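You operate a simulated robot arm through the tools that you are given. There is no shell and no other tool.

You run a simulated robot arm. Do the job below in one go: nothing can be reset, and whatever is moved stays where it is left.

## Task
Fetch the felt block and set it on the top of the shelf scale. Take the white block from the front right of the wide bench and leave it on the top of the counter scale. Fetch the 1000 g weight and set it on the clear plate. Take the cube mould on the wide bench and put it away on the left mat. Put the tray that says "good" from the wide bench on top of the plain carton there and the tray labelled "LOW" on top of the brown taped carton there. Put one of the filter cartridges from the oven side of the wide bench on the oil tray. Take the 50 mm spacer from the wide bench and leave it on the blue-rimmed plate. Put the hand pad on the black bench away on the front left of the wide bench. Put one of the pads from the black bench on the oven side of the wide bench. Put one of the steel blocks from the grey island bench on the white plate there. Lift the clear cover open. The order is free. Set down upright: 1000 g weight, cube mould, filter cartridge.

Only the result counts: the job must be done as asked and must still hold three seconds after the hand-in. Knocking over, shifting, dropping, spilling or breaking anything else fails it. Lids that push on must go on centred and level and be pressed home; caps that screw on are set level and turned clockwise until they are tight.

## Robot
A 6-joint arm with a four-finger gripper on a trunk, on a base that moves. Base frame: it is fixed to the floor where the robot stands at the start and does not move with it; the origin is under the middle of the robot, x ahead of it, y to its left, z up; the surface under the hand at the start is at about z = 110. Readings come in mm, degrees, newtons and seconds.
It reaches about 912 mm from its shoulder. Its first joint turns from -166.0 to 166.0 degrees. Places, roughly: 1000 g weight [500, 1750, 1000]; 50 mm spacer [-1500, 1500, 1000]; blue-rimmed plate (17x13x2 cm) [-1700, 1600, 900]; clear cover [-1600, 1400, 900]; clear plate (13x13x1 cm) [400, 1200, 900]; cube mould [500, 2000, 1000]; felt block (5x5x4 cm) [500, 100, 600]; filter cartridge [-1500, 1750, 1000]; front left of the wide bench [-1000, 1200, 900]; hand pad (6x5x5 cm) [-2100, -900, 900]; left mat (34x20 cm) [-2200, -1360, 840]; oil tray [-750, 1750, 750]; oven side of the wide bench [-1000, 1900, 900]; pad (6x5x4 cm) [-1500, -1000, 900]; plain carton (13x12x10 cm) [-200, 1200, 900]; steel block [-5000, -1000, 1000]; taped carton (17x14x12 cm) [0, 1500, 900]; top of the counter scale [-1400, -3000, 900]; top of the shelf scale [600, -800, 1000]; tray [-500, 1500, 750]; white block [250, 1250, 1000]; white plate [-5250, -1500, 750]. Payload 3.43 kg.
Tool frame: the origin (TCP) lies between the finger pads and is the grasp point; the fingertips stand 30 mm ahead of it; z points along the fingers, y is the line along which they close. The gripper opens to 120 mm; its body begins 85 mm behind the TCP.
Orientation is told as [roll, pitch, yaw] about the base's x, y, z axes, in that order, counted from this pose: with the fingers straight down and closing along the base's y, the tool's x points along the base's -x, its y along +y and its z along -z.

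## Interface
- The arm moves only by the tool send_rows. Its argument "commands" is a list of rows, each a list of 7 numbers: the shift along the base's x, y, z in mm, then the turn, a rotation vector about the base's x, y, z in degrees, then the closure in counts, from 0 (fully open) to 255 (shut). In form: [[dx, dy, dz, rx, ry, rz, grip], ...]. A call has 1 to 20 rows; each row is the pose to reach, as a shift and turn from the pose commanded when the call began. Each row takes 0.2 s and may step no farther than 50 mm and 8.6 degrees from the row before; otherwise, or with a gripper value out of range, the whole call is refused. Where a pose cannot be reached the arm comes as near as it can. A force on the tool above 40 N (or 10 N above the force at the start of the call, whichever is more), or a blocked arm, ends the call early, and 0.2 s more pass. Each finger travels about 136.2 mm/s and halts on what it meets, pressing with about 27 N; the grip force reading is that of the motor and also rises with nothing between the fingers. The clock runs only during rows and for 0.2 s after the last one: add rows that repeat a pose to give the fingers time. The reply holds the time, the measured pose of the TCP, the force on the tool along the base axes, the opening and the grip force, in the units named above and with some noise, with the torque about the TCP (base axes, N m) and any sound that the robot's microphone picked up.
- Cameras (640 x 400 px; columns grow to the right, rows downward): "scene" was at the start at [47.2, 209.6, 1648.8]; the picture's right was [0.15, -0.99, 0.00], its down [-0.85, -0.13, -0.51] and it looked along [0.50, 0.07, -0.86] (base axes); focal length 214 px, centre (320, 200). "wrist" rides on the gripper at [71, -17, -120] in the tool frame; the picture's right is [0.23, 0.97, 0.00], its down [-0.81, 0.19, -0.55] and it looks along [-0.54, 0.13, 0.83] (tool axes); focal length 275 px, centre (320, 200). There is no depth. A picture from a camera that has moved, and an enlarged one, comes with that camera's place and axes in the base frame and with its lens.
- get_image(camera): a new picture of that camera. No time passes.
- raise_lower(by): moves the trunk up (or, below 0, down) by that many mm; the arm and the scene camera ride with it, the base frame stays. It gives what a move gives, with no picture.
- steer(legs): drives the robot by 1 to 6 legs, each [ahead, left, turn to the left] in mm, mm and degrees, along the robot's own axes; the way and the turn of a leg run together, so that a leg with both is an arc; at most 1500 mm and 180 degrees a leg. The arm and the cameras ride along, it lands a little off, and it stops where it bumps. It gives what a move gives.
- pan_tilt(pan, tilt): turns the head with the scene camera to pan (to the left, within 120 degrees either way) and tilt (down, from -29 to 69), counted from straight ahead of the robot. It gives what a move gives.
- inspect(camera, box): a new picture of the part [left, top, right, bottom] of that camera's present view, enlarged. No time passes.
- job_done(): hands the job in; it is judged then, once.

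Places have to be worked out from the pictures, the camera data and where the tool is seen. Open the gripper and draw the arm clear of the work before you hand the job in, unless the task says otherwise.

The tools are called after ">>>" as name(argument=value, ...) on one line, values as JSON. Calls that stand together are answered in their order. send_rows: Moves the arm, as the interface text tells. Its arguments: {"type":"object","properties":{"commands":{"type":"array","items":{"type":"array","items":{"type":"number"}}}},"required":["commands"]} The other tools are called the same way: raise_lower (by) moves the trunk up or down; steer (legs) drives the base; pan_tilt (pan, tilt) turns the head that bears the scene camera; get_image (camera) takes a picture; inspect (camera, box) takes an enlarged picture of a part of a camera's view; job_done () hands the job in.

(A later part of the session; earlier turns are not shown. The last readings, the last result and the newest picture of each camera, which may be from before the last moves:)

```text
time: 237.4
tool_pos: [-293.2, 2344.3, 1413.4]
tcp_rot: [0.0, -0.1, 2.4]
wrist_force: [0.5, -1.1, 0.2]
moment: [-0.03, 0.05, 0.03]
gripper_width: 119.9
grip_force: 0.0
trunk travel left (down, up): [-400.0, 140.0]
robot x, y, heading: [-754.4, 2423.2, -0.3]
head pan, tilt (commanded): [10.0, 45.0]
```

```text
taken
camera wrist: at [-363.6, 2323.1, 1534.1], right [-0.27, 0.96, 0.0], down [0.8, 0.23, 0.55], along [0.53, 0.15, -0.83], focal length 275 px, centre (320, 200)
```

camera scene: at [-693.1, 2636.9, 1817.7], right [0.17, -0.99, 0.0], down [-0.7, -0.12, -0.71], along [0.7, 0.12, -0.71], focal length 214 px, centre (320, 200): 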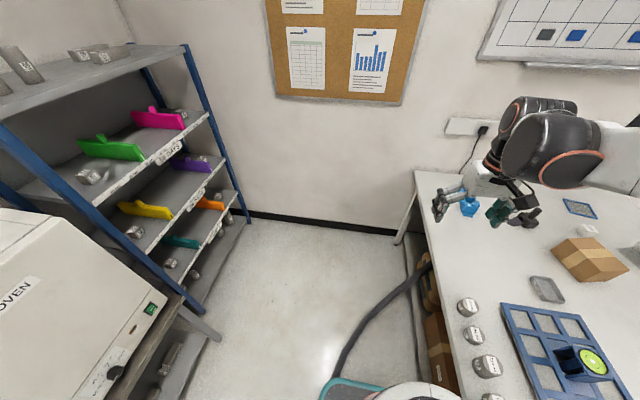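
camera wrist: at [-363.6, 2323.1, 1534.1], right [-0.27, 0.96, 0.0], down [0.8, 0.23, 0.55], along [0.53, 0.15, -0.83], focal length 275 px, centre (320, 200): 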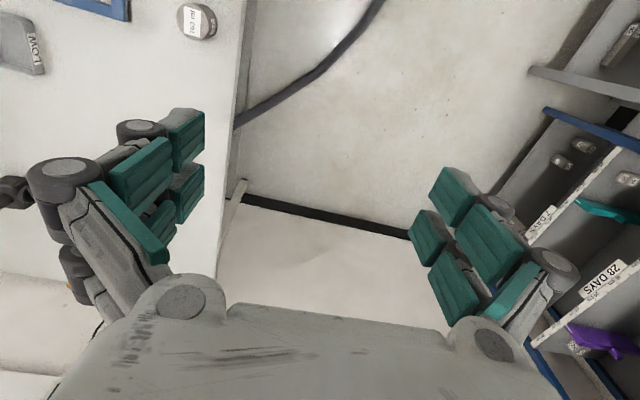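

The third small tray does read "LOW". I'm at (−754,2423). I lower the trunk and swing the hand over the bench toward the cartridges and oil tray.

>>> raise_lower(by=-250)

>>> send_rows(commands=[[-28, -34, 0, 0, 0, -5, 0], [-56, -68, 0, 0, 0, -10, 0], [-84, -102, 0, 0, 0, -15, 0], [-112, -136, 0, 0, 0, -20, 0], [-140, -170, 0, 0, 0, -25, 0], [-168, -204, 0, 0, 0, -30, 0], [-196, -238, 0, 0, 0, -35, 0], [-224, -272, 0, 0, 0, -40, 0], [-252, -306, 0, 0, 0, -45, 0], [-280, -340, 0, 0, 0, -50, 0], [-308, -374, 0, 0, 0, -55, 0], [-336, -408, 0, 0, 0, -60, 0], [-364, -442, 0, 0, 0, -65, 0], [-392, -476, 0, 0, 0, -70, 0], [-420, -510, 0, 0, 0, -75, 0], [-448, -530, 0, 0, 0, -80, 0], [-467, -544, 0, 0, 0, -85, 0], [-467, -544, 0, 0, 0, -90, 0]])

>>> get_image(camera="wrist")

>>> pan_tilt(pan=-40, tilt=45)

>>> get_image(camera="scene")

```text
time: 240.0
tool_pos: [-293.4, 2344.2, 1162.7]
tcp_rot: [0.0, -0.3, 2.4]
wrist_force: [0.2, 0.4, 0.1]
moment: [-0.01, -0.02, 0.03]
gripper_width: 120.1
grip_force: 0.1
trunk travel left (down, up): [-150.0, 390.0]
robot x, y, heading: [-758.4, 2422.0, -0.3]
head pan, tilt (commanded): [10.0, 45.0]
```

```text
time: 243.8
tool_pos: [-760.6, 1800.4, 1162.1]
tcp_rot: [0.0, 0.0, -87.6]
wrist_force: [-0.3, 0.6, -0.3]
moment: [0.01, 0.01, -0.01]
gripper_width: 120.0
grip_force: 0.0
trunk travel left (down, up): [-150.0, 390.0]
robot x, y, heading: [-756.1, 2424.1, -0.4]
head pan, tilt (commanded): [10.0, 45.0]
```

```text
taken
camera wrist: at [-780.7, 1869.9, 1283.7], right [0.96, 0.27, 0.0], down [0.22, -0.8, 0.56], along [0.15, -0.53, -0.83], focal length 275 px, centre (320, 200)
```

wrist: 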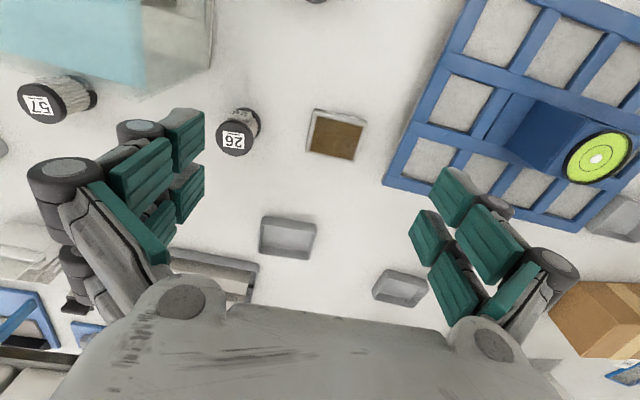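

```text
time: 245.0
tool_pos: [-759.2, 1799.6, 1163.0]
tcp_rot: [0.0, -0.2, -87.6]
wrist_force: [0.2, -1.2, 0.3]
moment: [-0.01, 0.02, -0.01]
gripper_width: 119.8
grip_force: 0.1
trunk travel left (down, up): [-150.0, 390.0]
robot x, y, heading: [-755.6, 2425.4, -0.4]
head pan, tilt (commanded): [-40.0, 45.0]
```

```text
taken
camera scene: at [-712.4, 2570.4, 1567.8], right [-0.65, -0.76, 0.0], down [-0.54, 0.46, -0.71], along [0.54, -0.46, -0.71], focal length 214 px, centre (320, 200)
```

scene: 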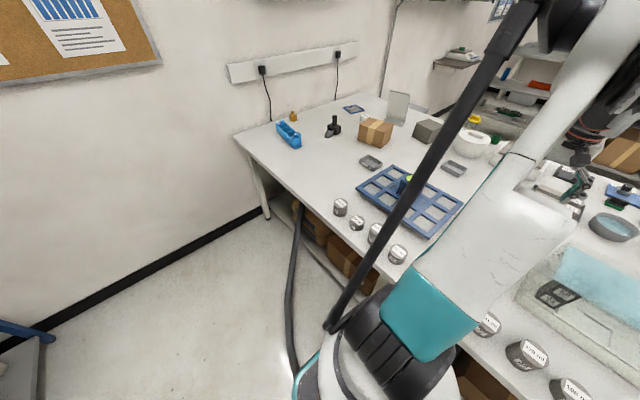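

Cartridge "26" stands at about (−849,1721) and the brown oil tray at (−715,1734). I move over the cartridge and lower part-way.

>>> send_rows(commands=[[-30, -26, -20, 0, 0, 0, 0], [-60, -52, -40, 0, 0, 0, 0], [-89, -79, -60, 0, 0, 0, 0], [-89, -79, -100, 0, 0, 0, 0], [-89, -79, -140, 0, 0, 0, 0], [-89, -79, -160, 0, 0, 0, 0], [-89, -79, -160, 0, 0, 0, 0]])

>>> get_image(camera="wrist")

```text
time: 246.6
tool_pos: [-849.7, 1719.2, 1002.1]
tcp_rot: [0.0, -0.1, -87.6]
wrist_force: [0.1, -0.5, 1.1]
moment: [0.01, 0.01, 0.01]
gripper_width: 120.0
grip_force: 0.0
trunk travel left (down, up): [-150.0, 390.0]
robot x, y, heading: [-755.4, 2424.2, -0.3]
head pan, tilt (commanded): [-40.0, 45.0]
```

```text
taken
camera wrist: at [-870.0, 1790.6, 1123.0], right [0.96, 0.27, 0.0], down [0.23, -0.8, 0.56], along [0.15, -0.53, -0.83], focal length 275 px, centre (320, 200)
```

wrist: 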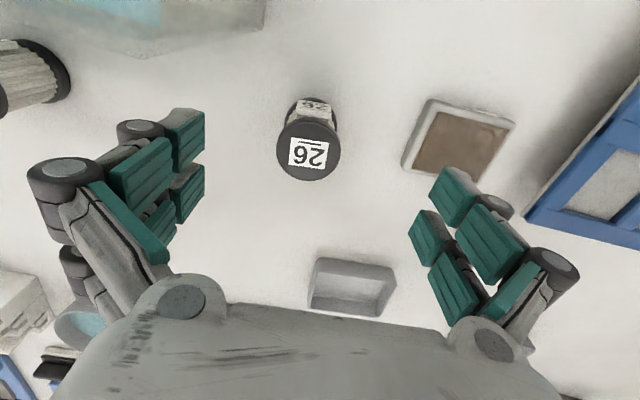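

Centre refined to (−857,1711). I set ~90 mm opening, lower to z≈905 and close around the cartridge's middle.

>>> send_rows(commands=[[-7, -8, -20, 0, 0, 0, 64], [-7, -8, -55, 0, 0, 0, 64], [-7, -8, -85, 0, 0, 0, 64], [-7, -8, -97, 0, 0, 0, 64], [-7, -8, -97, 0, 0, 0, 64]])

>>> get_image(camera="wrist")

```text
time: 247.8
tool_pos: [-856.6, 1713.5, 906.8]
tcp_rot: [0.0, -0.1, -87.7]
wrist_force: [-0.1, -0.6, 0.5]
moment: [0.03, -0.01, -0.02]
gripper_width: 89.7
grip_force: 0.1
trunk travel left (down, up): [-150.0, 390.0]
robot x, y, heading: [-755.7, 2423.8, -0.3]
head pan, tilt (commanded): [-40.0, 45.0]
```

```text
taken
camera wrist: at [-876.5, 1782.8, 1027.4], right [0.96, 0.27, 0.0], down [0.23, -0.8, 0.56], along [0.15, -0.53, -0.83], focal length 275 px, centre (320, 200)
```

wrist: 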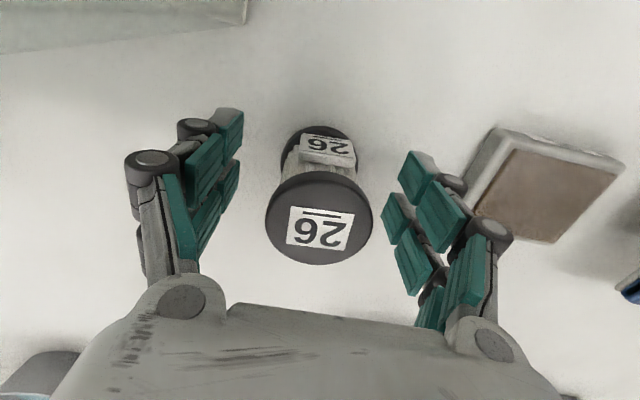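

Well centred. Closing and lifting.

>>> send_rows(commands=[[0, 0, 0, 0, 0, 0, 160], [0, 0, 0, 0, 0, 0, 255], [0, 0, 0, 0, 0, 0, 255], [0, 0, 0, 0, 0, 0, 255], [0, 0, 20, 0, 0, 0, 255], [0, 0, 60, 0, 0, 0, 255], [0, 0, 90, 0, 0, 0, 255], [0, 0, 90, 0, 0, 0, 255]])

>>> get_image(camera="wrist")

```text
time: 249.6
tool_pos: [-855.0, 1713.2, 996.2]
tcp_rot: [0.0, -0.2, -87.5]
wrist_force: [-0.4, -0.1, -0.2]
moment: [0.01, 0.01, 0.03]
gripper_width: 48.5
grip_force: 26.6
trunk travel left (down, up): [-150.0, 390.0]
robot x, y, heading: [-755.6, 2422.3, -0.5]
head pan, tilt (commanded): [-40.0, 45.0]
```

```text
taken
camera wrist: at [-875.2, 1783.7, 1116.8], right [0.96, 0.27, 0.0], down [0.23, -0.8, 0.56], along [0.15, -0.53, -0.83], focal length 275 px, centre (320, 200)
```

wrist: 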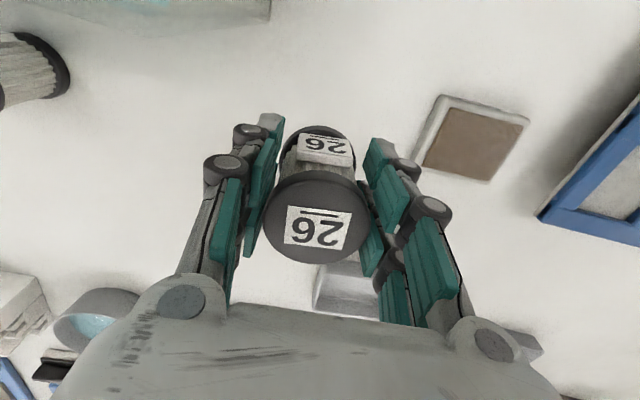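

Cartridge held upright. The oil tray's corners give centre ≈ (−721,1729). I carry it there and check before lowering.

>>> send_rows(commands=[[34, 4, 0, 0, 0, 0, 255], [67, 8, 0, 0, 0, 0, 255], [100, 12, 0, 0, 0, 0, 255], [134, 16, 0, 0, 0, 0, 255], [134, 16, -30, 0, 0, 0, 255], [134, 16, -30, 0, 0, 0, 255]])

>>> get_image(camera="wrist")

>>> pan_tilt(pan=-20, tilt=60)

>>> get_image(camera="scene")

```text
time: 251.0
tool_pos: [-722.2, 1727.7, 967.0]
tcp_rot: [0.0, -0.1, -87.6]
wrist_force: [0.2, 0.1, -1.1]
moment: [0.03, -0.01, -0.01]
gripper_width: 48.5
grip_force: 26.8
trunk travel left (down, up): [-150.0, 390.0]
robot x, y, heading: [-752.6, 2423.2, -0.1]
head pan, tilt (commanded): [-40.0, 45.0]
```

```text
taken
camera wrist: at [-742.1, 1799.6, 1088.2], right [0.96, 0.27, 0.0], down [0.23, -0.8, 0.55], along [0.15, -0.53, -0.83], focal length 275 px, centre (320, 200)
```

wrist: 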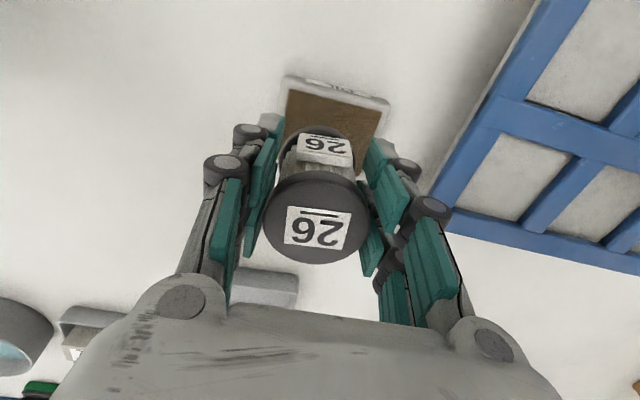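

```text
time: 251.8
tool_pos: [-721.5, 1729.3, 967.2]
tcp_rot: [0.0, -0.2, -87.6]
wrist_force: [0.1, 0.8, -1.5]
moment: [0.04, -0.02, -0.01]
gripper_width: 48.5
grip_force: 27.1
trunk travel left (down, up): [-150.0, 390.0]
robot x, y, heading: [-754.4, 2425.4, -0.6]
head pan, tilt (commanded): [-20.0, 60.0]
```

```text
taken
camera scene: at [-711.9, 2599.7, 1548.4], right [-0.35, -0.94, 0.0], down [-0.81, 0.3, -0.5], along [0.47, -0.17, -0.87], focal length 214 px, centre (320, 200)
```

scene: 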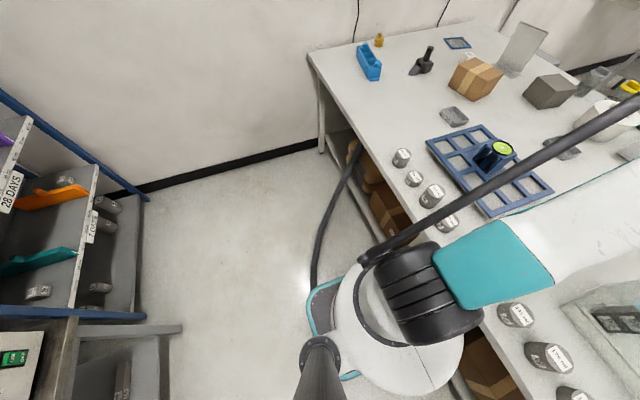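

The tray centre refines to (−717,1730). I shift 4 mm and lower gently until contact.

>>> send_rows(commands=[[4, 2, -15, 0, 0, 0, 255], [4, 2, -35, 0, 0, 0, 255], [4, 2, -42, 0, 0, 0, 255], [4, 2, -42, 0, 0, 0, 255]])

>>> send_rows(commands=[[0, 0, -2, 0, 0, 0, 255], [0, 0, -4, 0, 0, 0, 255], [0, 0, -6, 0, 0, 0, 255], [0, 0, -6, 0, 0, 0, 255]])

>>> get_image(camera="wrist")

```text
time: 252.8
tool_pos: [-718.4, 1731.5, 925.3]
tcp_rot: [-0.1, -0.2, -87.6]
wrist_force: [1.4, -2.4, 18.9]
moment: [-0.21, -0.09, -0.05]
gripper_width: 48.8
grip_force: 26.9
trunk travel left (down, up): [-150.0, 390.0]
robot x, y, heading: [-755.8, 2422.4, -0.2]
head pan, tilt (commanded): [-20.0, 60.0]
```

```text
time: 253.8
tool_pos: [-717.8, 1731.2, 919.4]
tcp_rot: [-0.1, -0.3, -87.5]
wrist_force: [4.3, 2.0, 18.3]
moment: [-0.05, -0.13, 0.04]
gripper_width: 48.7
grip_force: 27.6
trunk travel left (down, up): [-150.0, 390.0]
robot x, y, heading: [-756.5, 2421.8, -0.6]
head pan, tilt (commanded): [-20.0, 60.0]
```

```text
taken
camera wrist: at [-738.7, 1801.8, 1040.4], right [0.96, 0.27, 0.0], down [0.23, -0.8, 0.56], along [0.15, -0.54, -0.83], focal length 275 px, centre (320, 200)
```

wrist: 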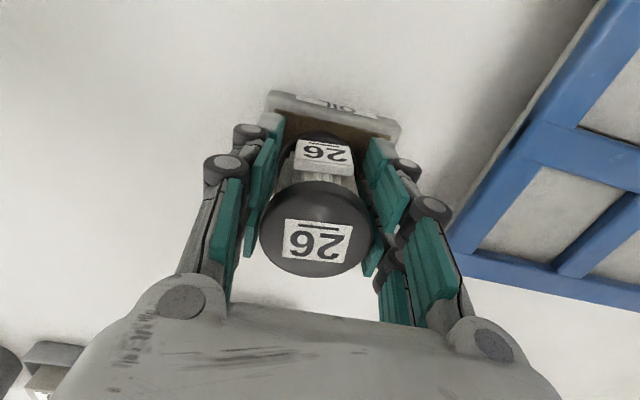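

Contact at about z≈925, and the base lies inside the tray rim. I release slowly and lift.

>>> send_rows(commands=[[0, 0, 2, 0, 0, 0, 255], [0, 0, 4, 0, 0, 0, 220], [0, 0, 4, 0, 0, 0, 140], [0, 0, 4, 0, 0, 0, 100], [0, 0, 4, 0, 0, 0, 80], [0, 0, 30, 0, 0, 0, 80], [0, 0, 70, 0, 0, 0, 80], [0, 0, 110, 0, 0, 0, 40], [0, 0, 140, 0, 0, 0, 0], [0, 0, 140, 0, 0, 0, 0]])

>>> get_image(camera="wrist")

>>> inspect(camera="wrist", box=[240, 60, 400, 160])

```text
time: 256.0
tool_pos: [-716.3, 1728.6, 1058.2]
tcp_rot: [-0.1, -0.3, -87.5]
wrist_force: [-0.2, 0.4, 0.2]
moment: [-0.03, -0.02, 0.02]
gripper_width: 120.1
grip_force: 0.1
trunk travel left (down, up): [-150.0, 390.0]
robot x, y, heading: [-756.7, 2426.6, -0.4]
head pan, tilt (commanded): [-20.0, 60.0]
```

```text
taken
camera wrist: at [-736.8, 1799.4, 1180.0], right [0.96, 0.27, 0.0], down [0.23, -0.8, 0.56], along [0.15, -0.53, -0.83], focal length 275 px, centre (320, 200)
```

wrist: 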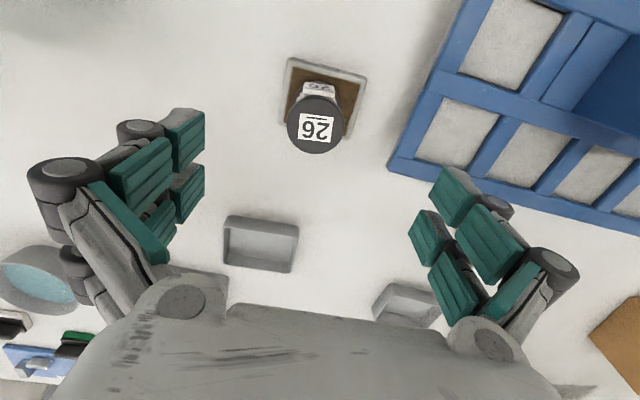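

```text
4.00 times, centred on (320, 110) of wrist
camera zoom: at [-736.8, 1799.4, 1180.0], right [0.96, 0.27, 0.0], down [0.23, -0.8, 0.56], along [0.15, -0.53, -0.83], focal length 1101 px, centre (320, 560)
```

zoom: 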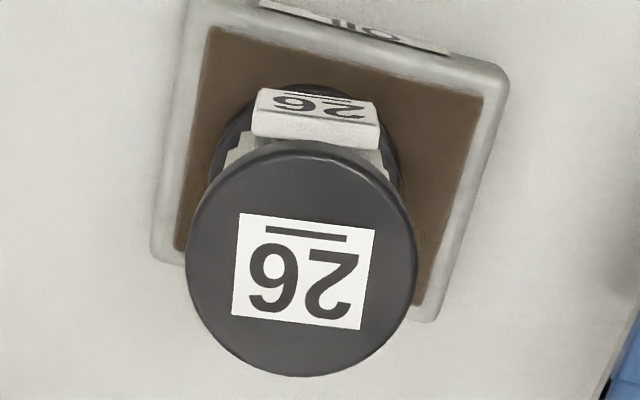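

The cartridge stands upright in the oil tray. Now the GOOD tray near (−746,1520): I test whether the arm reaches it from here, and view it closer.

>>> send_rows(commands=[[-5, -40, 0, 0, 0, 0, 0], [-10, -80, 0, 0, 0, 0, 0], [-15, -120, 0, 0, 0, 0, 0], [-20, -160, 0, 0, 0, 0, 0], [-20, -160, 0, 0, 0, 0, 0]])

>>> get_image(camera="wrist")

```text
time: 257.2
tool_pos: [-737.6, 1569.1, 1060.5]
tcp_rot: [0.0, -0.1, -87.7]
wrist_force: [0.6, -1.0, -1.1]
moment: [0.03, 0.0, 0.0]
gripper_width: 120.0
grip_force: 0.0
trunk travel left (down, up): [-150.0, 390.0]
robot x, y, heading: [-754.2, 2425.5, -0.7]
head pan, tilt (commanded): [-20.0, 60.0]
```

```text
taken
camera wrist: at [-757.8, 1640.3, 1180.3], right [0.96, 0.27, 0.0], down [0.23, -0.8, 0.55], along [0.15, -0.53, -0.83], focal length 275 px, centre (320, 200)
```

wrist: 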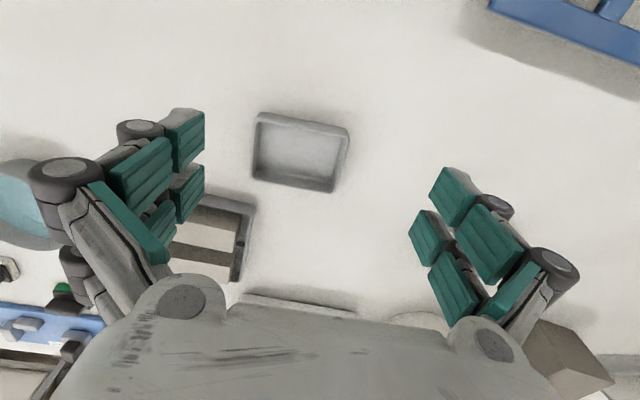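

The arm reaches here. Before choosing stations I check whether the base is already over the hose, since the hose ran right beside its front-left corner.

>>> inspect(camera="scene", box=[270, 200, 430, 300])

>>> pan_tilt(pan=20, tilt=69)

>>> get_image(camera="scene")

```text
4.00 times, centred on (350, 250) of scene
camera zoom: at [-712.0, 2599.3, 1548.4], right [-0.35, -0.94, 0.0], down [-0.81, 0.3, -0.5], along [0.47, -0.17, -0.87], focal length 858 px, centre (200, 0)
```

zoom: 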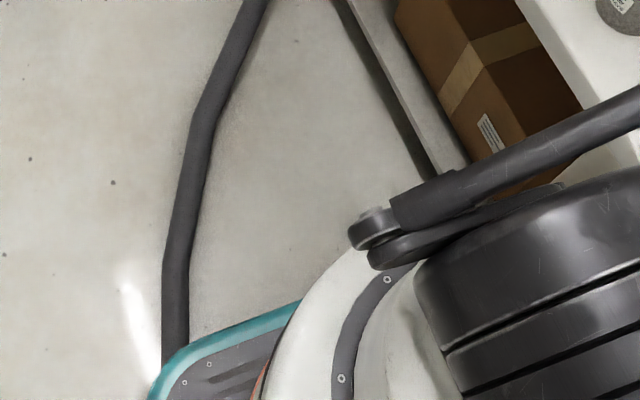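

```text
time: 258.3
tool_pos: [-736.5, 1571.6, 1059.6]
tcp_rot: [0.0, -0.2, -87.6]
wrist_force: [0.5, -0.1, -0.3]
moment: [0.01, 0.02, -0.01]
gripper_width: 120.2
grip_force: 0.1
trunk travel left (down, up): [-150.0, 390.0]
robot x, y, heading: [-752.5, 2422.8, -0.4]
head pan, tilt (commanded): [20.0, 68.8]
```

```text
taken
camera scene: at [-721.7, 2641.6, 1539.0], right [0.34, -0.94, 0.0], down [-0.88, -0.31, -0.36], along [0.34, 0.12, -0.93], focal length 214 px, centre (320, 200)
```

scene: 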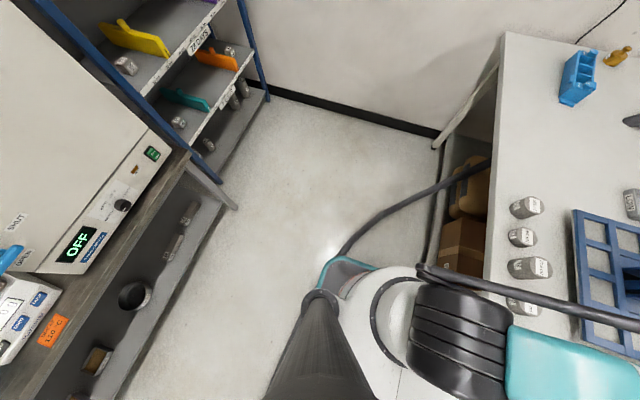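

No sign of the hose blocking the base. I try driving ahead 240 mm toward the LOW tray; if the hose is an obstacle the base will just stop.

>>> steer(legs=[[240, 0, 0.5]])

>>> get_image(camera="scene")

>>> get_image(camera="wrist")

```text
time: 260.1
tool_pos: [-488.0, 1569.9, 1059.8]
tcp_rot: [0.0, -0.1, -87.0]
wrist_force: [0.3, -0.1, -0.3]
moment: [0.01, 0.02, 0.0]
gripper_width: 120.2
grip_force: 0.0
trunk travel left (down, up): [-150.0, 390.0]
robot x, y, heading: [-516.6, 2421.9, 0.2]
head pan, tilt (commanded): [20.0, 68.8]
```

```text
taken
camera scene: at [-481.3, 2641.5, 1538.9], right [0.34, -0.94, 0.0], down [-0.88, -0.32, -0.36], along [0.34, 0.12, -0.93], focal length 214 px, centre (320, 200)
```

scene: 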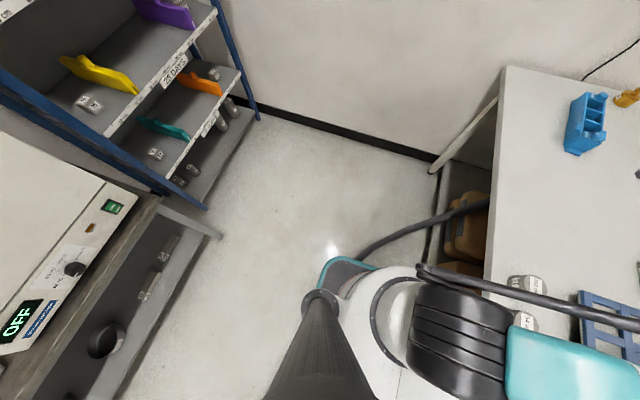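

```text
taken
camera wrist: at [-507.9, 1640.3, 1180.6], right [0.96, 0.28, 0.0], down [0.23, -0.8, 0.56], along [0.16, -0.53, -0.83], focal length 275 px, centre (320, 200)
```

wrist: 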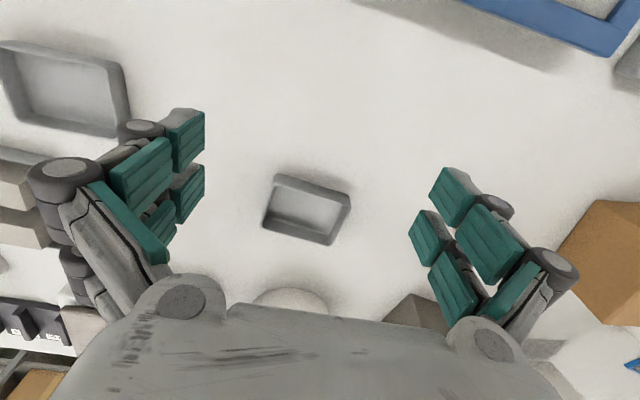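

The base crossed the hose without any block, so the aisle is free to use. I raise the hand and continue to a station near x≈−20, close to the bench, for the LOW tray and the taped carton.

>>> send_rows(commands=[[0, 40, 40, 0, 0, 0, 0], [0, 80, 80, 0, 0, 0, 0], [0, 100, 100, 0, 0, 0, 0], [0, 100, 100, 0, 0, 0, 0]])

>>> steer(legs=[[490, -20, 0]])

>>> get_image(camera="wrist")

>>> pan_tilt(pan=0, tilt=40)

>>> get_image(camera="scene")

```text
refused: row 1 steps farther than a row can; nothing moved
```

```text
time: 262.9
tool_pos: [4.7, 1553.6, 1060.0]
tcp_rot: [0.0, -0.1, -86.5]
wrist_force: [-0.2, 0.2, 0.5]
moment: [0.03, -0.02, -0.01]
gripper_width: 119.9
grip_force: 0.0
trunk travel left (down, up): [-150.0, 390.0]
robot x, y, heading: [-30.2, 2404.2, 0.8]
head pan, tilt (commanded): [20.0, 68.8]
```

```text
taken
camera wrist: at [-16.1, 1623.6, 1180.6], right [0.96, 0.29, 0.0], down [0.24, -0.8, 0.56], along [0.16, -0.53, -0.83], focal length 275 px, centre (320, 200)
```

wrist: 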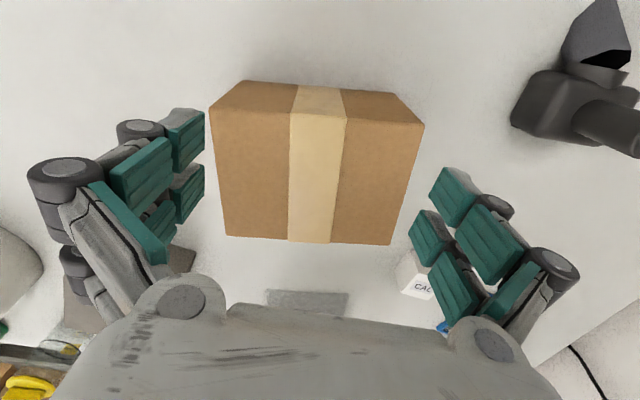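

```text
time: 263.9
tool_pos: [5.2, 1553.6, 1059.0]
tcp_rot: [0.0, -0.2, -86.6]
wrist_force: [0.0, 0.9, -0.4]
moment: [0.02, -0.01, 0.0]
gripper_width: 120.0
grip_force: 0.0
trunk travel left (down, up): [-150.0, 390.0]
robot x, y, heading: [-28.7, 2403.4, 0.8]
head pan, tilt (commanded): [0.0, 40.0]
```

```text
taken
camera scene: at [35.6, 2606.1, 1575.0], right [0.01, -1.0, 0.0], down [-0.64, -0.01, -0.77], along [0.77, 0.01, -0.64], focal length 214 px, centre (320, 200)
```

scene: 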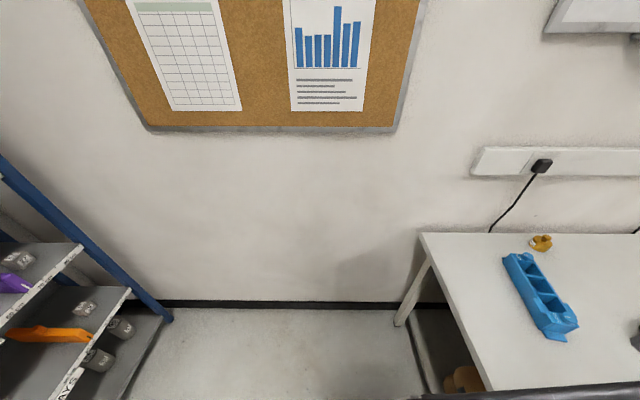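

The taped carton is right below (top centre ≈ (16,1496)). The brass weight and blue mould are further right. I move the hand to the LOW tray near (−177,1725).

>>> send_rows(commands=[[-30, 30, 20, 0, 0, 0, 0], [-60, 60, 20, 0, 0, 0, 0], [-90, 90, 20, 0, 0, 0, 0], [-120, 120, 20, 0, 0, 0, 0], [-150, 150, 20, 0, 0, 0, 0], [-175, 180, 20, 0, 0, 0, 0], [-175, 180, 20, 0, 0, 0, 0]])

>>> get_image(camera="wrist")

```text
time: 265.5
tool_pos: [-170.2, 1732.9, 1081.7]
tcp_rot: [0.0, -0.2, -86.6]
wrist_force: [0.4, -0.3, 0.1]
moment: [-0.02, 0.02, 0.0]
gripper_width: 120.0
grip_force: 0.0
trunk travel left (down, up): [-150.0, 390.0]
robot x, y, heading: [-29.1, 2406.5, 0.7]
head pan, tilt (commanded): [0.0, 40.0]
```

```text
taken
camera wrist: at [-191.4, 1803.5, 1202.6], right [0.96, 0.29, 0.0], down [0.24, -0.8, 0.56], along [0.16, -0.53, -0.83], focal length 275 px, centre (320, 200)
```

wrist: 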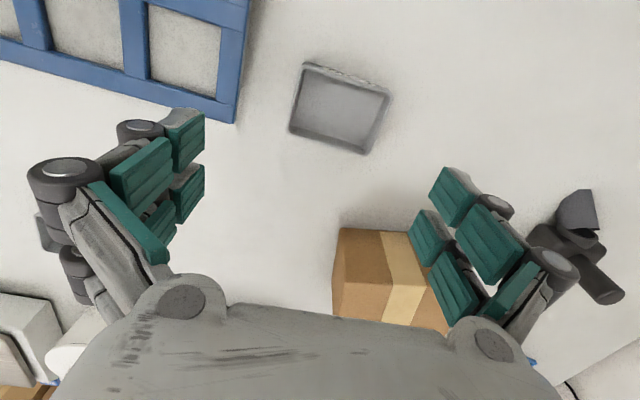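

LOW tray: centre (−144,1725), about 100×75 mm, square to the bench. I align (yaw −90°) with the hand fully open and lower part-way.

>>> send_rows(commands=[[13, -4, -35, 0, 0, -1.7, 0], [26, -7.5, -70, 0, 0, -3.4, 0], [26, -7.5, -105, 0, 0, -3.4, 0], [26, -7.5, -125, 0, 0, -3.4, 0], [26, -7.5, -125, 0, 0, -3.4, 0]])

>>> get_image(camera="wrist")

```text
time: 266.7
tool_pos: [-142.5, 1726.7, 954.2]
tcp_rot: [0.0, -0.1, -89.9]
wrist_force: [-0.1, 0.3, -0.7]
moment: [0.01, -0.01, -0.02]
gripper_width: 120.0
grip_force: 0.1
trunk travel left (down, up): [-150.0, 390.0]
robot x, y, heading: [-27.0, 2405.2, 0.4]
head pan, tilt (commanded): [0.0, 40.0]
```

```text
taken
camera wrist: at [-159.5, 1798.3, 1075.2], right [0.97, 0.23, 0.0], down [0.19, -0.81, 0.56], along [0.13, -0.54, -0.83], focal length 275 px, centre (320, 200)
```

wrist: 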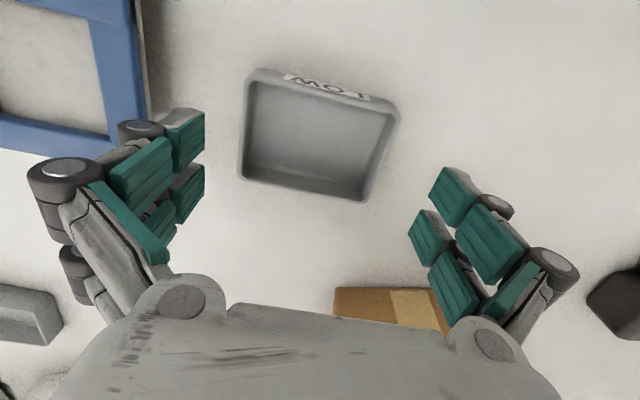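

Aligned within 2 mm. I lower to TCP z≈897 and close on the tray's ends.

>>> send_rows(commands=[[-2, -2, -25, 0, 0, 0, 0], [-2, -2, -45, 0, 0, 0, 0], [-2, -2, -56, 0, 0, 0, 0], [-2, -2, -56, 0, 0, 0, 0]])

>>> get_image(camera="wrist")

```text
time: 267.7
tool_pos: [-145.7, 1722.8, 898.5]
tcp_rot: [0.0, -0.2, -90.1]
wrist_force: [0.6, 0.9, -0.6]
moment: [0.02, -0.02, -0.03]
gripper_width: 120.1
grip_force: 0.0
trunk travel left (down, up): [-150.0, 390.0]
robot x, y, heading: [-30.4, 2405.6, 0.5]
head pan, tilt (commanded): [0.0, 40.0]
```

```text
taken
camera wrist: at [-163.0, 1795.5, 1019.4], right [0.97, 0.23, 0.0], down [0.19, -0.81, 0.56], along [0.13, -0.54, -0.83], focal length 275 px, centre (320, 200)
```

wrist: 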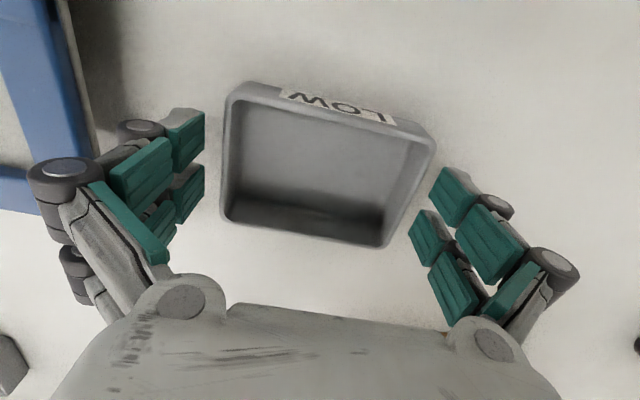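

>>> send_rows(commands=[[0, 0, 0, 0, 0, 0, 30], [0, 0, 0, 0, 0, 0, 70], [0, 0, 0, 0, 0, 0, 150], [0, 0, 0, 0, 0, 0, 255], [0, 0, 0, 0, 0, 0, 255], [0, 0, 20, 0, 0, 0, 255], [0, 0, 50, 0, 0, 0, 255], [0, 0, 90, 0, 0, 0, 255], [0, 0, 130, 0, 0, 0, 255], [0, 0, 180, 0, 0, 0, 255], [0, 0, 180, 0, 0, 0, 255]])

>>> get_image(camera="wrist")

```text
time: 270.1
tool_pos: [-146.4, 1725.1, 1076.0]
tcp_rot: [0.0, -0.2, -90.0]
wrist_force: [0.6, 0.0, -0.5]
moment: [-0.06, -0.01, -0.06]
gripper_width: 107.4
grip_force: 26.9
trunk travel left (down, up): [-150.0, 390.0]
robot x, y, heading: [-27.8, 2405.5, 0.4]
head pan, tilt (commanded): [0.0, 40.0]
```

```text
taken
camera wrist: at [-163.9, 1796.1, 1196.4], right [0.97, 0.23, 0.0], down [0.19, -0.81, 0.56], along [0.13, -0.54, -0.83], focal length 275 px, centre (320, 200)
```

wrist: 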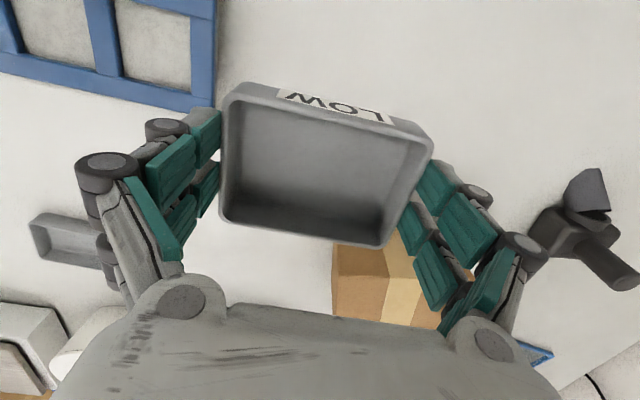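

LOW tray held (107 mm). I carry it over the taped carton, turning 13° to match the carton.

>>> send_rows(commands=[[22, -30, 0, 0, 0, 2, 255], [44, -60, 0, 0, 0, 4, 255], [66, -92, 0, 0, 0, 6, 255], [88, -124, 0, 0, 0, 8, 255], [110, -156, 0, 0, 0, 10, 255], [132, -188, 0, 0, 0, 12, 255], [150, -212, 0, 0, 0, 13, 255], [162, -228, 0, 0, 0, 13, 255], [162, -228, 0, 0, 0, 13, 255]])

>>> get_image(camera="wrist")

```text
time: 272.1
tool_pos: [14.5, 1521.5, 1073.1]
tcp_rot: [0.1, 0.0, -77.0]
wrist_force: [-0.1, -0.2, 0.0]
moment: [-0.04, -0.03, -0.01]
gripper_width: 107.5
grip_force: 27.2
out of reach, approached as far as the arm can: row 7, 8, 9
trunk travel left (down, up): [-150.0, 390.0]
robot x, y, heading: [-24.7, 2402.9, 0.6]
head pan, tilt (commanded): [0.0, 40.0]
```

```text
taken
camera wrist: at [-18.9, 1587.1, 1194.2], right [0.9, 0.44, 0.0], down [0.37, -0.75, 0.56], along [0.25, -0.5, -0.83], focal length 275 px, centre (320, 200)
```

wrist: 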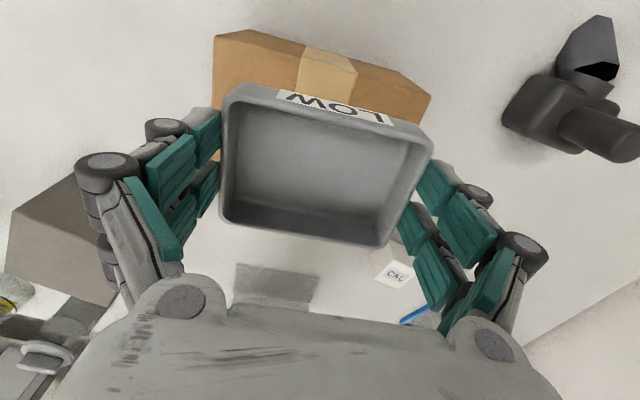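

The arm is at its reach limit at y≈1521; the carton centre is ≈1495. I raise the trunk 120 mm (hand lowered equally) for more horizontal reach and nudge the base 10 mm closer.

>>> raise_lower(by=120)

>>> send_rows(commands=[[0, 0, -35, 0, 0, 0, 255], [0, -3, -70, 0, 0, 0, 255], [0, -8, -105, 0, 0, 0, 255], [0, -14, -120, 0, 0, 0, 255], [0, -20, -120, 0, 0, 0, 255], [0, -20, -120, 0, 0, 0, 255]])

>>> steer(legs=[[0, -10, 0]])

>>> get_image(camera="wrist")

```text
time: 273.6
tool_pos: [14.8, 1521.5, 1194.1]
tcp_rot: [0.0, -0.2, -76.9]
wrist_force: [-0.8, -0.1, -0.2]
moment: [-0.02, 0.03, 0.03]
gripper_width: 107.5
grip_force: 26.6
trunk travel left (down, up): [-270.0, 270.0]
robot x, y, heading: [-29.3, 2405.8, 0.6]
head pan, tilt (commanded): [0.0, 40.0]
```

```text
time: 275.0
tool_pos: [15.8, 1509.0, 1072.4]
tcp_rot: [0.0, -0.2, -77.1]
wrist_force: [0.0, 1.1, -0.6]
moment: [-0.02, -0.01, -0.01]
gripper_width: 107.6
grip_force: 27.5
out of reach, approached as far as the arm can: row 5, 6
trunk travel left (down, up): [-270.0, 270.0]
robot x, y, heading: [-27.8, 2408.8, 0.7]
head pan, tilt (commanded): [0.0, 40.0]
```

```text
time: 275.7
tool_pos: [14.7, 1497.3, 1074.5]
tcp_rot: [0.0, -0.2, -77.0]
wrist_force: [-0.1, 0.5, -1.5]
moment: [0.01, -0.04, 0.01]
gripper_width: 107.5
grip_force: 26.7
trunk travel left (down, up): [-270.0, 270.0]
robot x, y, heading: [-25.3, 2393.3, 0.6]
head pan, tilt (commanded): [0.0, 40.0]
```

```text
taken
camera wrist: at [-18.3, 1562.5, 1193.6], right [0.9, 0.44, 0.0], down [0.37, -0.75, 0.56], along [0.25, -0.5, -0.83], focal length 275 px, centre (320, 200)
```

wrist: 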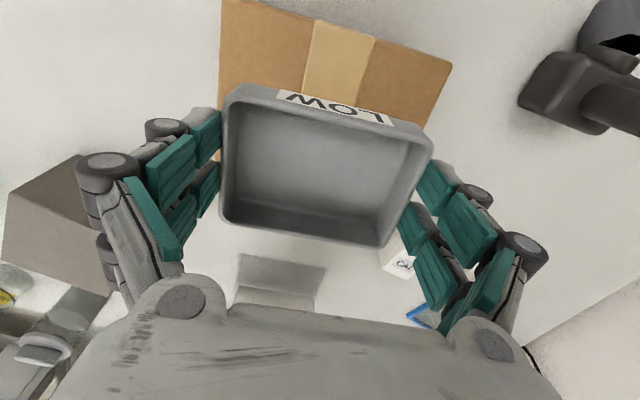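

The tray is centred over the carton (15,1497). I lower in stages until contact.

>>> send_rows(commands=[[0, 0, -25, 0, 0, 0, 255], [0, 0, -45, 0, 0, 0, 255], [0, 0, -52, 0, 0, 0, 255], [0, 0, -52, 0, 0, 0, 255]])

>>> send_rows(commands=[[0, 0, -3, 0, 0, 0, 255], [0, 0, -6, 0, 0, 0, 255], [0, 0, -8, 0, 0, 0, 255], [0, 0, -8, 0, 0, 0, 255]])

>>> get_image(camera="wrist")

```text
time: 276.7
tool_pos: [15.4, 1501.8, 1022.6]
tcp_rot: [-0.2, -0.5, -76.9]
wrist_force: [0.9, 0.7, -1.1]
moment: [0.01, 0.0, 0.0]
gripper_width: 107.7
grip_force: 26.4
out of reach, approached as far as the arm can: row 2, 3, 4
trunk travel left (down, up): [-270.0, 270.0]
robot x, y, heading: [-27.2, 2396.1, 0.7]
head pan, tilt (commanded): [0.0, 40.0]
```

```text
time: 277.7
tool_pos: [15.0, 1503.1, 1014.3]
tcp_rot: [0.1, -0.3, -77.0]
wrist_force: [-0.1, 0.3, -1.3]
moment: [-0.01, 0.03, 0.03]
gripper_width: 107.6
grip_force: 26.6
trunk travel left (down, up): [-270.0, 270.0]
robot x, y, heading: [-23.8, 2396.1, 0.6]
head pan, tilt (commanded): [0.0, 40.0]
```

```text
taken
camera wrist: at [-18.7, 1569.5, 1135.1], right [0.9, 0.44, 0.0], down [0.37, -0.74, 0.56], along [0.25, -0.5, -0.83], focal length 275 px, centre (320, 200)
```

wrist: 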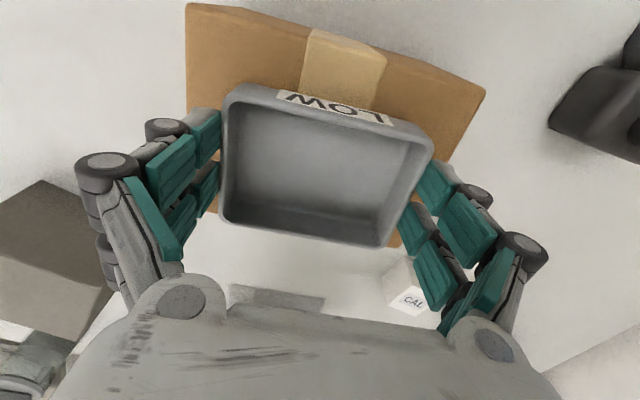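

The arm is near its limit, so I descend the rest with the trunk in small steps, watching the force.

>>> raise_lower(by=-8)

>>> raise_lower(by=-6)

>>> inspect(camera="wrist", box=[160, 0, 500, 260])

```text
time: 278.3
tool_pos: [14.9, 1505.0, 1008.3]
tcp_rot: [-0.1, -0.5, -77.0]
wrist_force: [-0.2, -3.1, 15.0]
moment: [-0.22, -0.04, 0.0]
gripper_width: 107.7
grip_force: 27.3
trunk travel left (down, up): [-262.0, 278.0]
robot x, y, heading: [-24.2, 2395.1, 0.6]
head pan, tilt (commanded): [0.0, 40.0]
```

```text
time: 278.8
tool_pos: [14.7, 1503.8, 1001.2]
tcp_rot: [0.0, -0.3, -77.0]
wrist_force: [0.9, 2.4, 8.9]
moment: [0.04, -0.02, 0.05]
gripper_width: 107.6
grip_force: 27.1
trunk travel left (down, up): [-256.0, 284.0]
robot x, y, heading: [-29.0, 2396.4, 0.7]
head pan, tilt (commanded): [0.0, 40.0]
```

```text
1.54 times, centred on (330, 130) of wrist
camera zoom: at [-18.9, 1570.7, 1121.8], right [0.9, 0.44, 0.0], down [0.37, -0.74, 0.56], along [0.25, -0.5, -0.83], focal length 424 px, centre (305, 308)
```

zoom: 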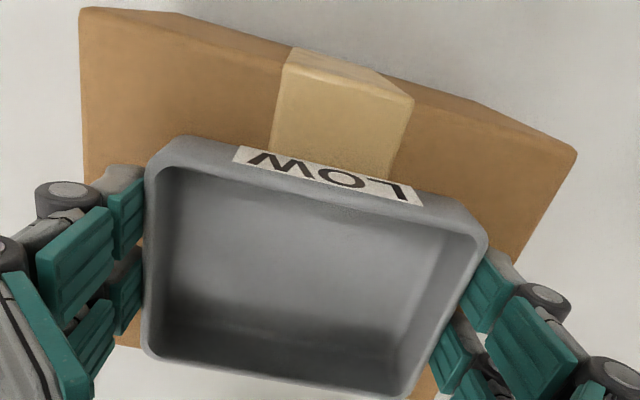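

Contact is made and the tray sits level on the carton. I open fully and raise with the trunk.

>>> send_rows(commands=[[0, 0, 3, 0, 0, 0, 60], [0, 0, 3, 0, 0, 0, 10], [0, 0, 3, 0, 0, 0, 0], [0, 0, 3, 0, 0, 0, 0]])

>>> raise_lower(by=120)

>>> get_image(camera="wrist")

```text
time: 279.8
tool_pos: [15.1, 1503.7, 1002.4]
tcp_rot: [0.1, -0.5, -76.9]
wrist_force: [0.0, 0.9, 1.2]
moment: [-0.01, -0.02, -0.01]
gripper_width: 119.6
grip_force: 0.1
trunk travel left (down, up): [-256.0, 284.0]
robot x, y, heading: [-25.3, 2392.4, 0.6]
head pan, tilt (commanded): [0.0, 40.0]
```

```text
time: 281.3
tool_pos: [13.7, 1504.6, 1122.7]
tcp_rot: [0.0, -0.4, -77.1]
wrist_force: [-1.0, 0.5, 0.0]
moment: [-0.01, -0.03, 0.0]
gripper_width: 119.9
grip_force: 0.1
trunk travel left (down, up): [-376.0, 164.0]
robot x, y, heading: [-25.3, 2398.0, 0.6]
head pan, tilt (commanded): [0.0, 40.0]
```

```text
taken
camera wrist: at [-18.6, 1569.5, 1243.5], right [0.9, 0.44, 0.0], down [0.37, -0.74, 0.56], along [0.25, -0.5, -0.83], focal length 275 px, centre (320, 200)
```

wrist: 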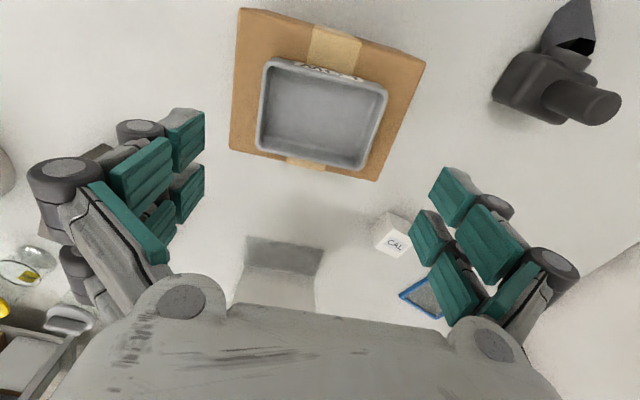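

LOW sits squarely on the taped carton. Next the brass weight near (598,1721): I retract the hand and drive ahead.

>>> send_rows(commands=[[0, 45, 10, 0, 0, 0, 0], [0, 90, 20, 0, 0, 0, 0], [0, 135, 30, 0, 0, 0, 0], [0, 180, 30, 0, 0, 0, 0], [0, 225, 30, 0, 0, 0, 0], [0, 245, 30, 0, 0, 0, 0], [0, 245, 30, 0, 0, 0, 0]])

>>> steer(legs=[[455, 12, -0.6]])

>>> get_image(camera="wrist")

>>> get_image(camera="scene")

```text
time: 282.9
tool_pos: [15.8, 1749.9, 1154.0]
tcp_rot: [0.1, -0.4, -77.0]
wrist_force: [-0.2, 0.2, 0.0]
moment: [0.0, -0.01, 0.01]
gripper_width: 119.9
grip_force: 0.1
trunk travel left (down, up): [-376.0, 164.0]
robot x, y, heading: [-31.0, 2397.5, 0.6]
head pan, tilt (commanded): [0.0, 40.0]
```

```text
time: 285.8
tool_pos: [453.1, 1762.2, 1153.5]
tcp_rot: [0.0, -0.4, -77.6]
wrist_force: [0.1, -0.4, -0.4]
moment: [-0.03, -0.02, -0.01]
gripper_width: 119.7
grip_force: 0.1
trunk travel left (down, up): [-376.0, 164.0]
robot x, y, heading: [420.3, 2410.6, -0.3]
head pan, tilt (commanded): [0.0, 40.0]
stopped in leg 1: the robot was blocked; the commanded pose is now the measured one
```

```text
taken
camera wrist: at [421.3, 1828.3, 1274.2], right [0.9, 0.43, 0.0], down [0.36, -0.75, 0.56], along [0.24, -0.5, -0.83], focal length 275 px, centre (320, 200)
```

wrist: 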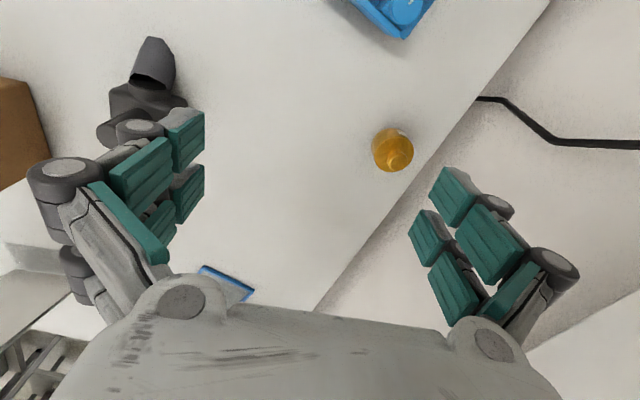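

```text
taken
camera scene: at [484.8, 2608.2, 1801.1], right [0.0, -1.0, 0.0], down [-0.64, 0.0, -0.77], along [0.77, 0.0, -0.64], focal length 214 px, centre (320, 200)
```

scene: 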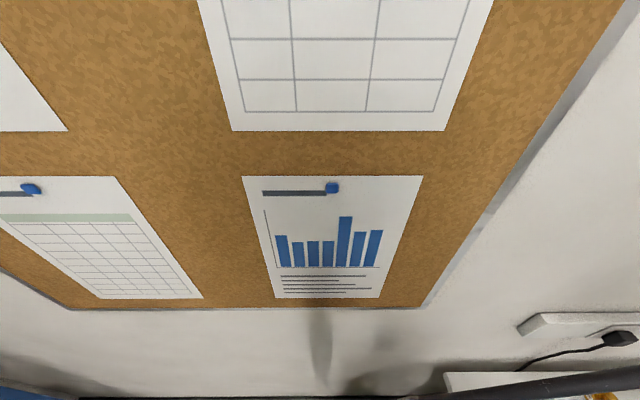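

The base touched the wall at x≈420, fine. The weight is at about (590,1728). I lower the trunk 150 mm and bring the hand over it with a 90 mm opening.

>>> raise_lower(by=-150)

>>> send_rows(commands=[[35, -9, 0, 0, 0, 0, 64], [70, -17, 0, 0, 0, 0, 64], [105, -26, 0, 0, 0, 0, 64], [137, -34, 0, 0, 0, 0, 64], [137, -34, -20, 0, 0, 0, 64], [137, -34, -20, 0, 0, 0, 64]])

>>> get_image(camera="wrist")

```text
time: 287.6
tool_pos: [454.7, 1762.2, 1003.5]
tcp_rot: [0.0, -0.4, -77.8]
wrist_force: [-0.6, 0.8, 0.8]
moment: [-0.02, 0.02, 0.0]
gripper_width: 120.0
grip_force: 0.1
trunk travel left (down, up): [-226.0, 314.0]
robot x, y, heading: [418.3, 2408.2, -0.4]
head pan, tilt (commanded): [0.0, 40.0]
```

```text
time: 288.9
tool_pos: [592.7, 1725.9, 983.7]
tcp_rot: [0.1, -0.4, -77.7]
wrist_force: [-0.9, 0.2, -0.3]
moment: [0.02, 0.03, -0.01]
gripper_width: 89.8
grip_force: 0.1
trunk travel left (down, up): [-226.0, 314.0]
robot x, y, heading: [417.3, 2407.3, -0.3]
head pan, tilt (commanded): [0.0, 40.0]
```

```text
taken
camera wrist: at [559.2, 1793.3, 1104.2], right [0.9, 0.43, 0.0], down [0.36, -0.75, 0.56], along [0.24, -0.5, -0.83], focal length 275 px, centre (320, 200)
```

wrist: 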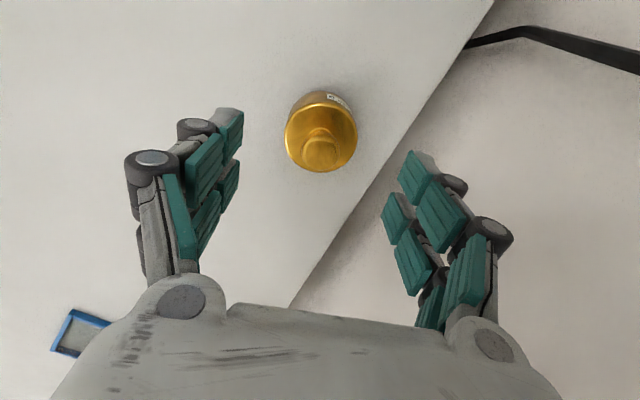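

Centred on the brass weight. I lower to z≈894 and close.

>>> send_rows(commands=[[1, -2, -35, 0, 0, 0, 64], [1, -2, -65, 0, 0, 0, 64], [1, -2, -89, 0, 0, 0, 64], [1, -2, -89, 0, 0, 0, 64], [1, -2, -89, 0, 0, 0, 160], [1, -2, -89, 0, 0, 0, 255], [1, -2, -89, 0, 0, 0, 255], [1, -2, -89, 0, 0, 0, 255]])

>>> get_image(camera="wrist")

```text
time: 290.8
tool_pos: [590.8, 1726.4, 892.1]
tcp_rot: [0.0, -0.4, -77.7]
wrist_force: [4.4, 0.5, 1.7]
moment: [0.02, -0.26, 0.05]
gripper_width: 58.7
grip_force: 26.8
trunk travel left (down, up): [-226.0, 314.0]
robot x, y, heading: [418.2, 2409.3, -0.2]
head pan, tilt (commanded): [0.0, 40.0]
```

```text
taken
camera wrist: at [559.5, 1793.1, 1013.5], right [0.9, 0.43, 0.0], down [0.36, -0.75, 0.56], along [0.24, -0.5, -0.83], focal length 275 px, centre (320, 200)
```

wrist: 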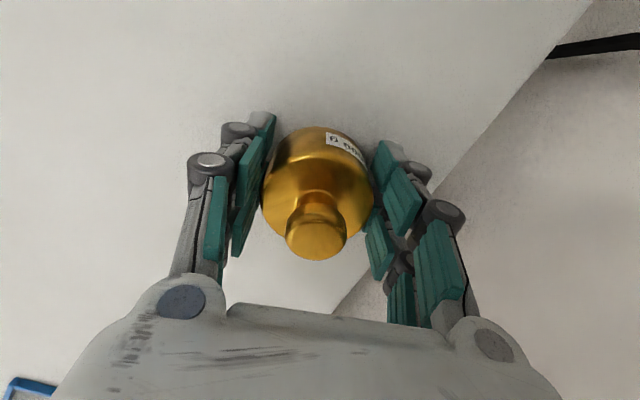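

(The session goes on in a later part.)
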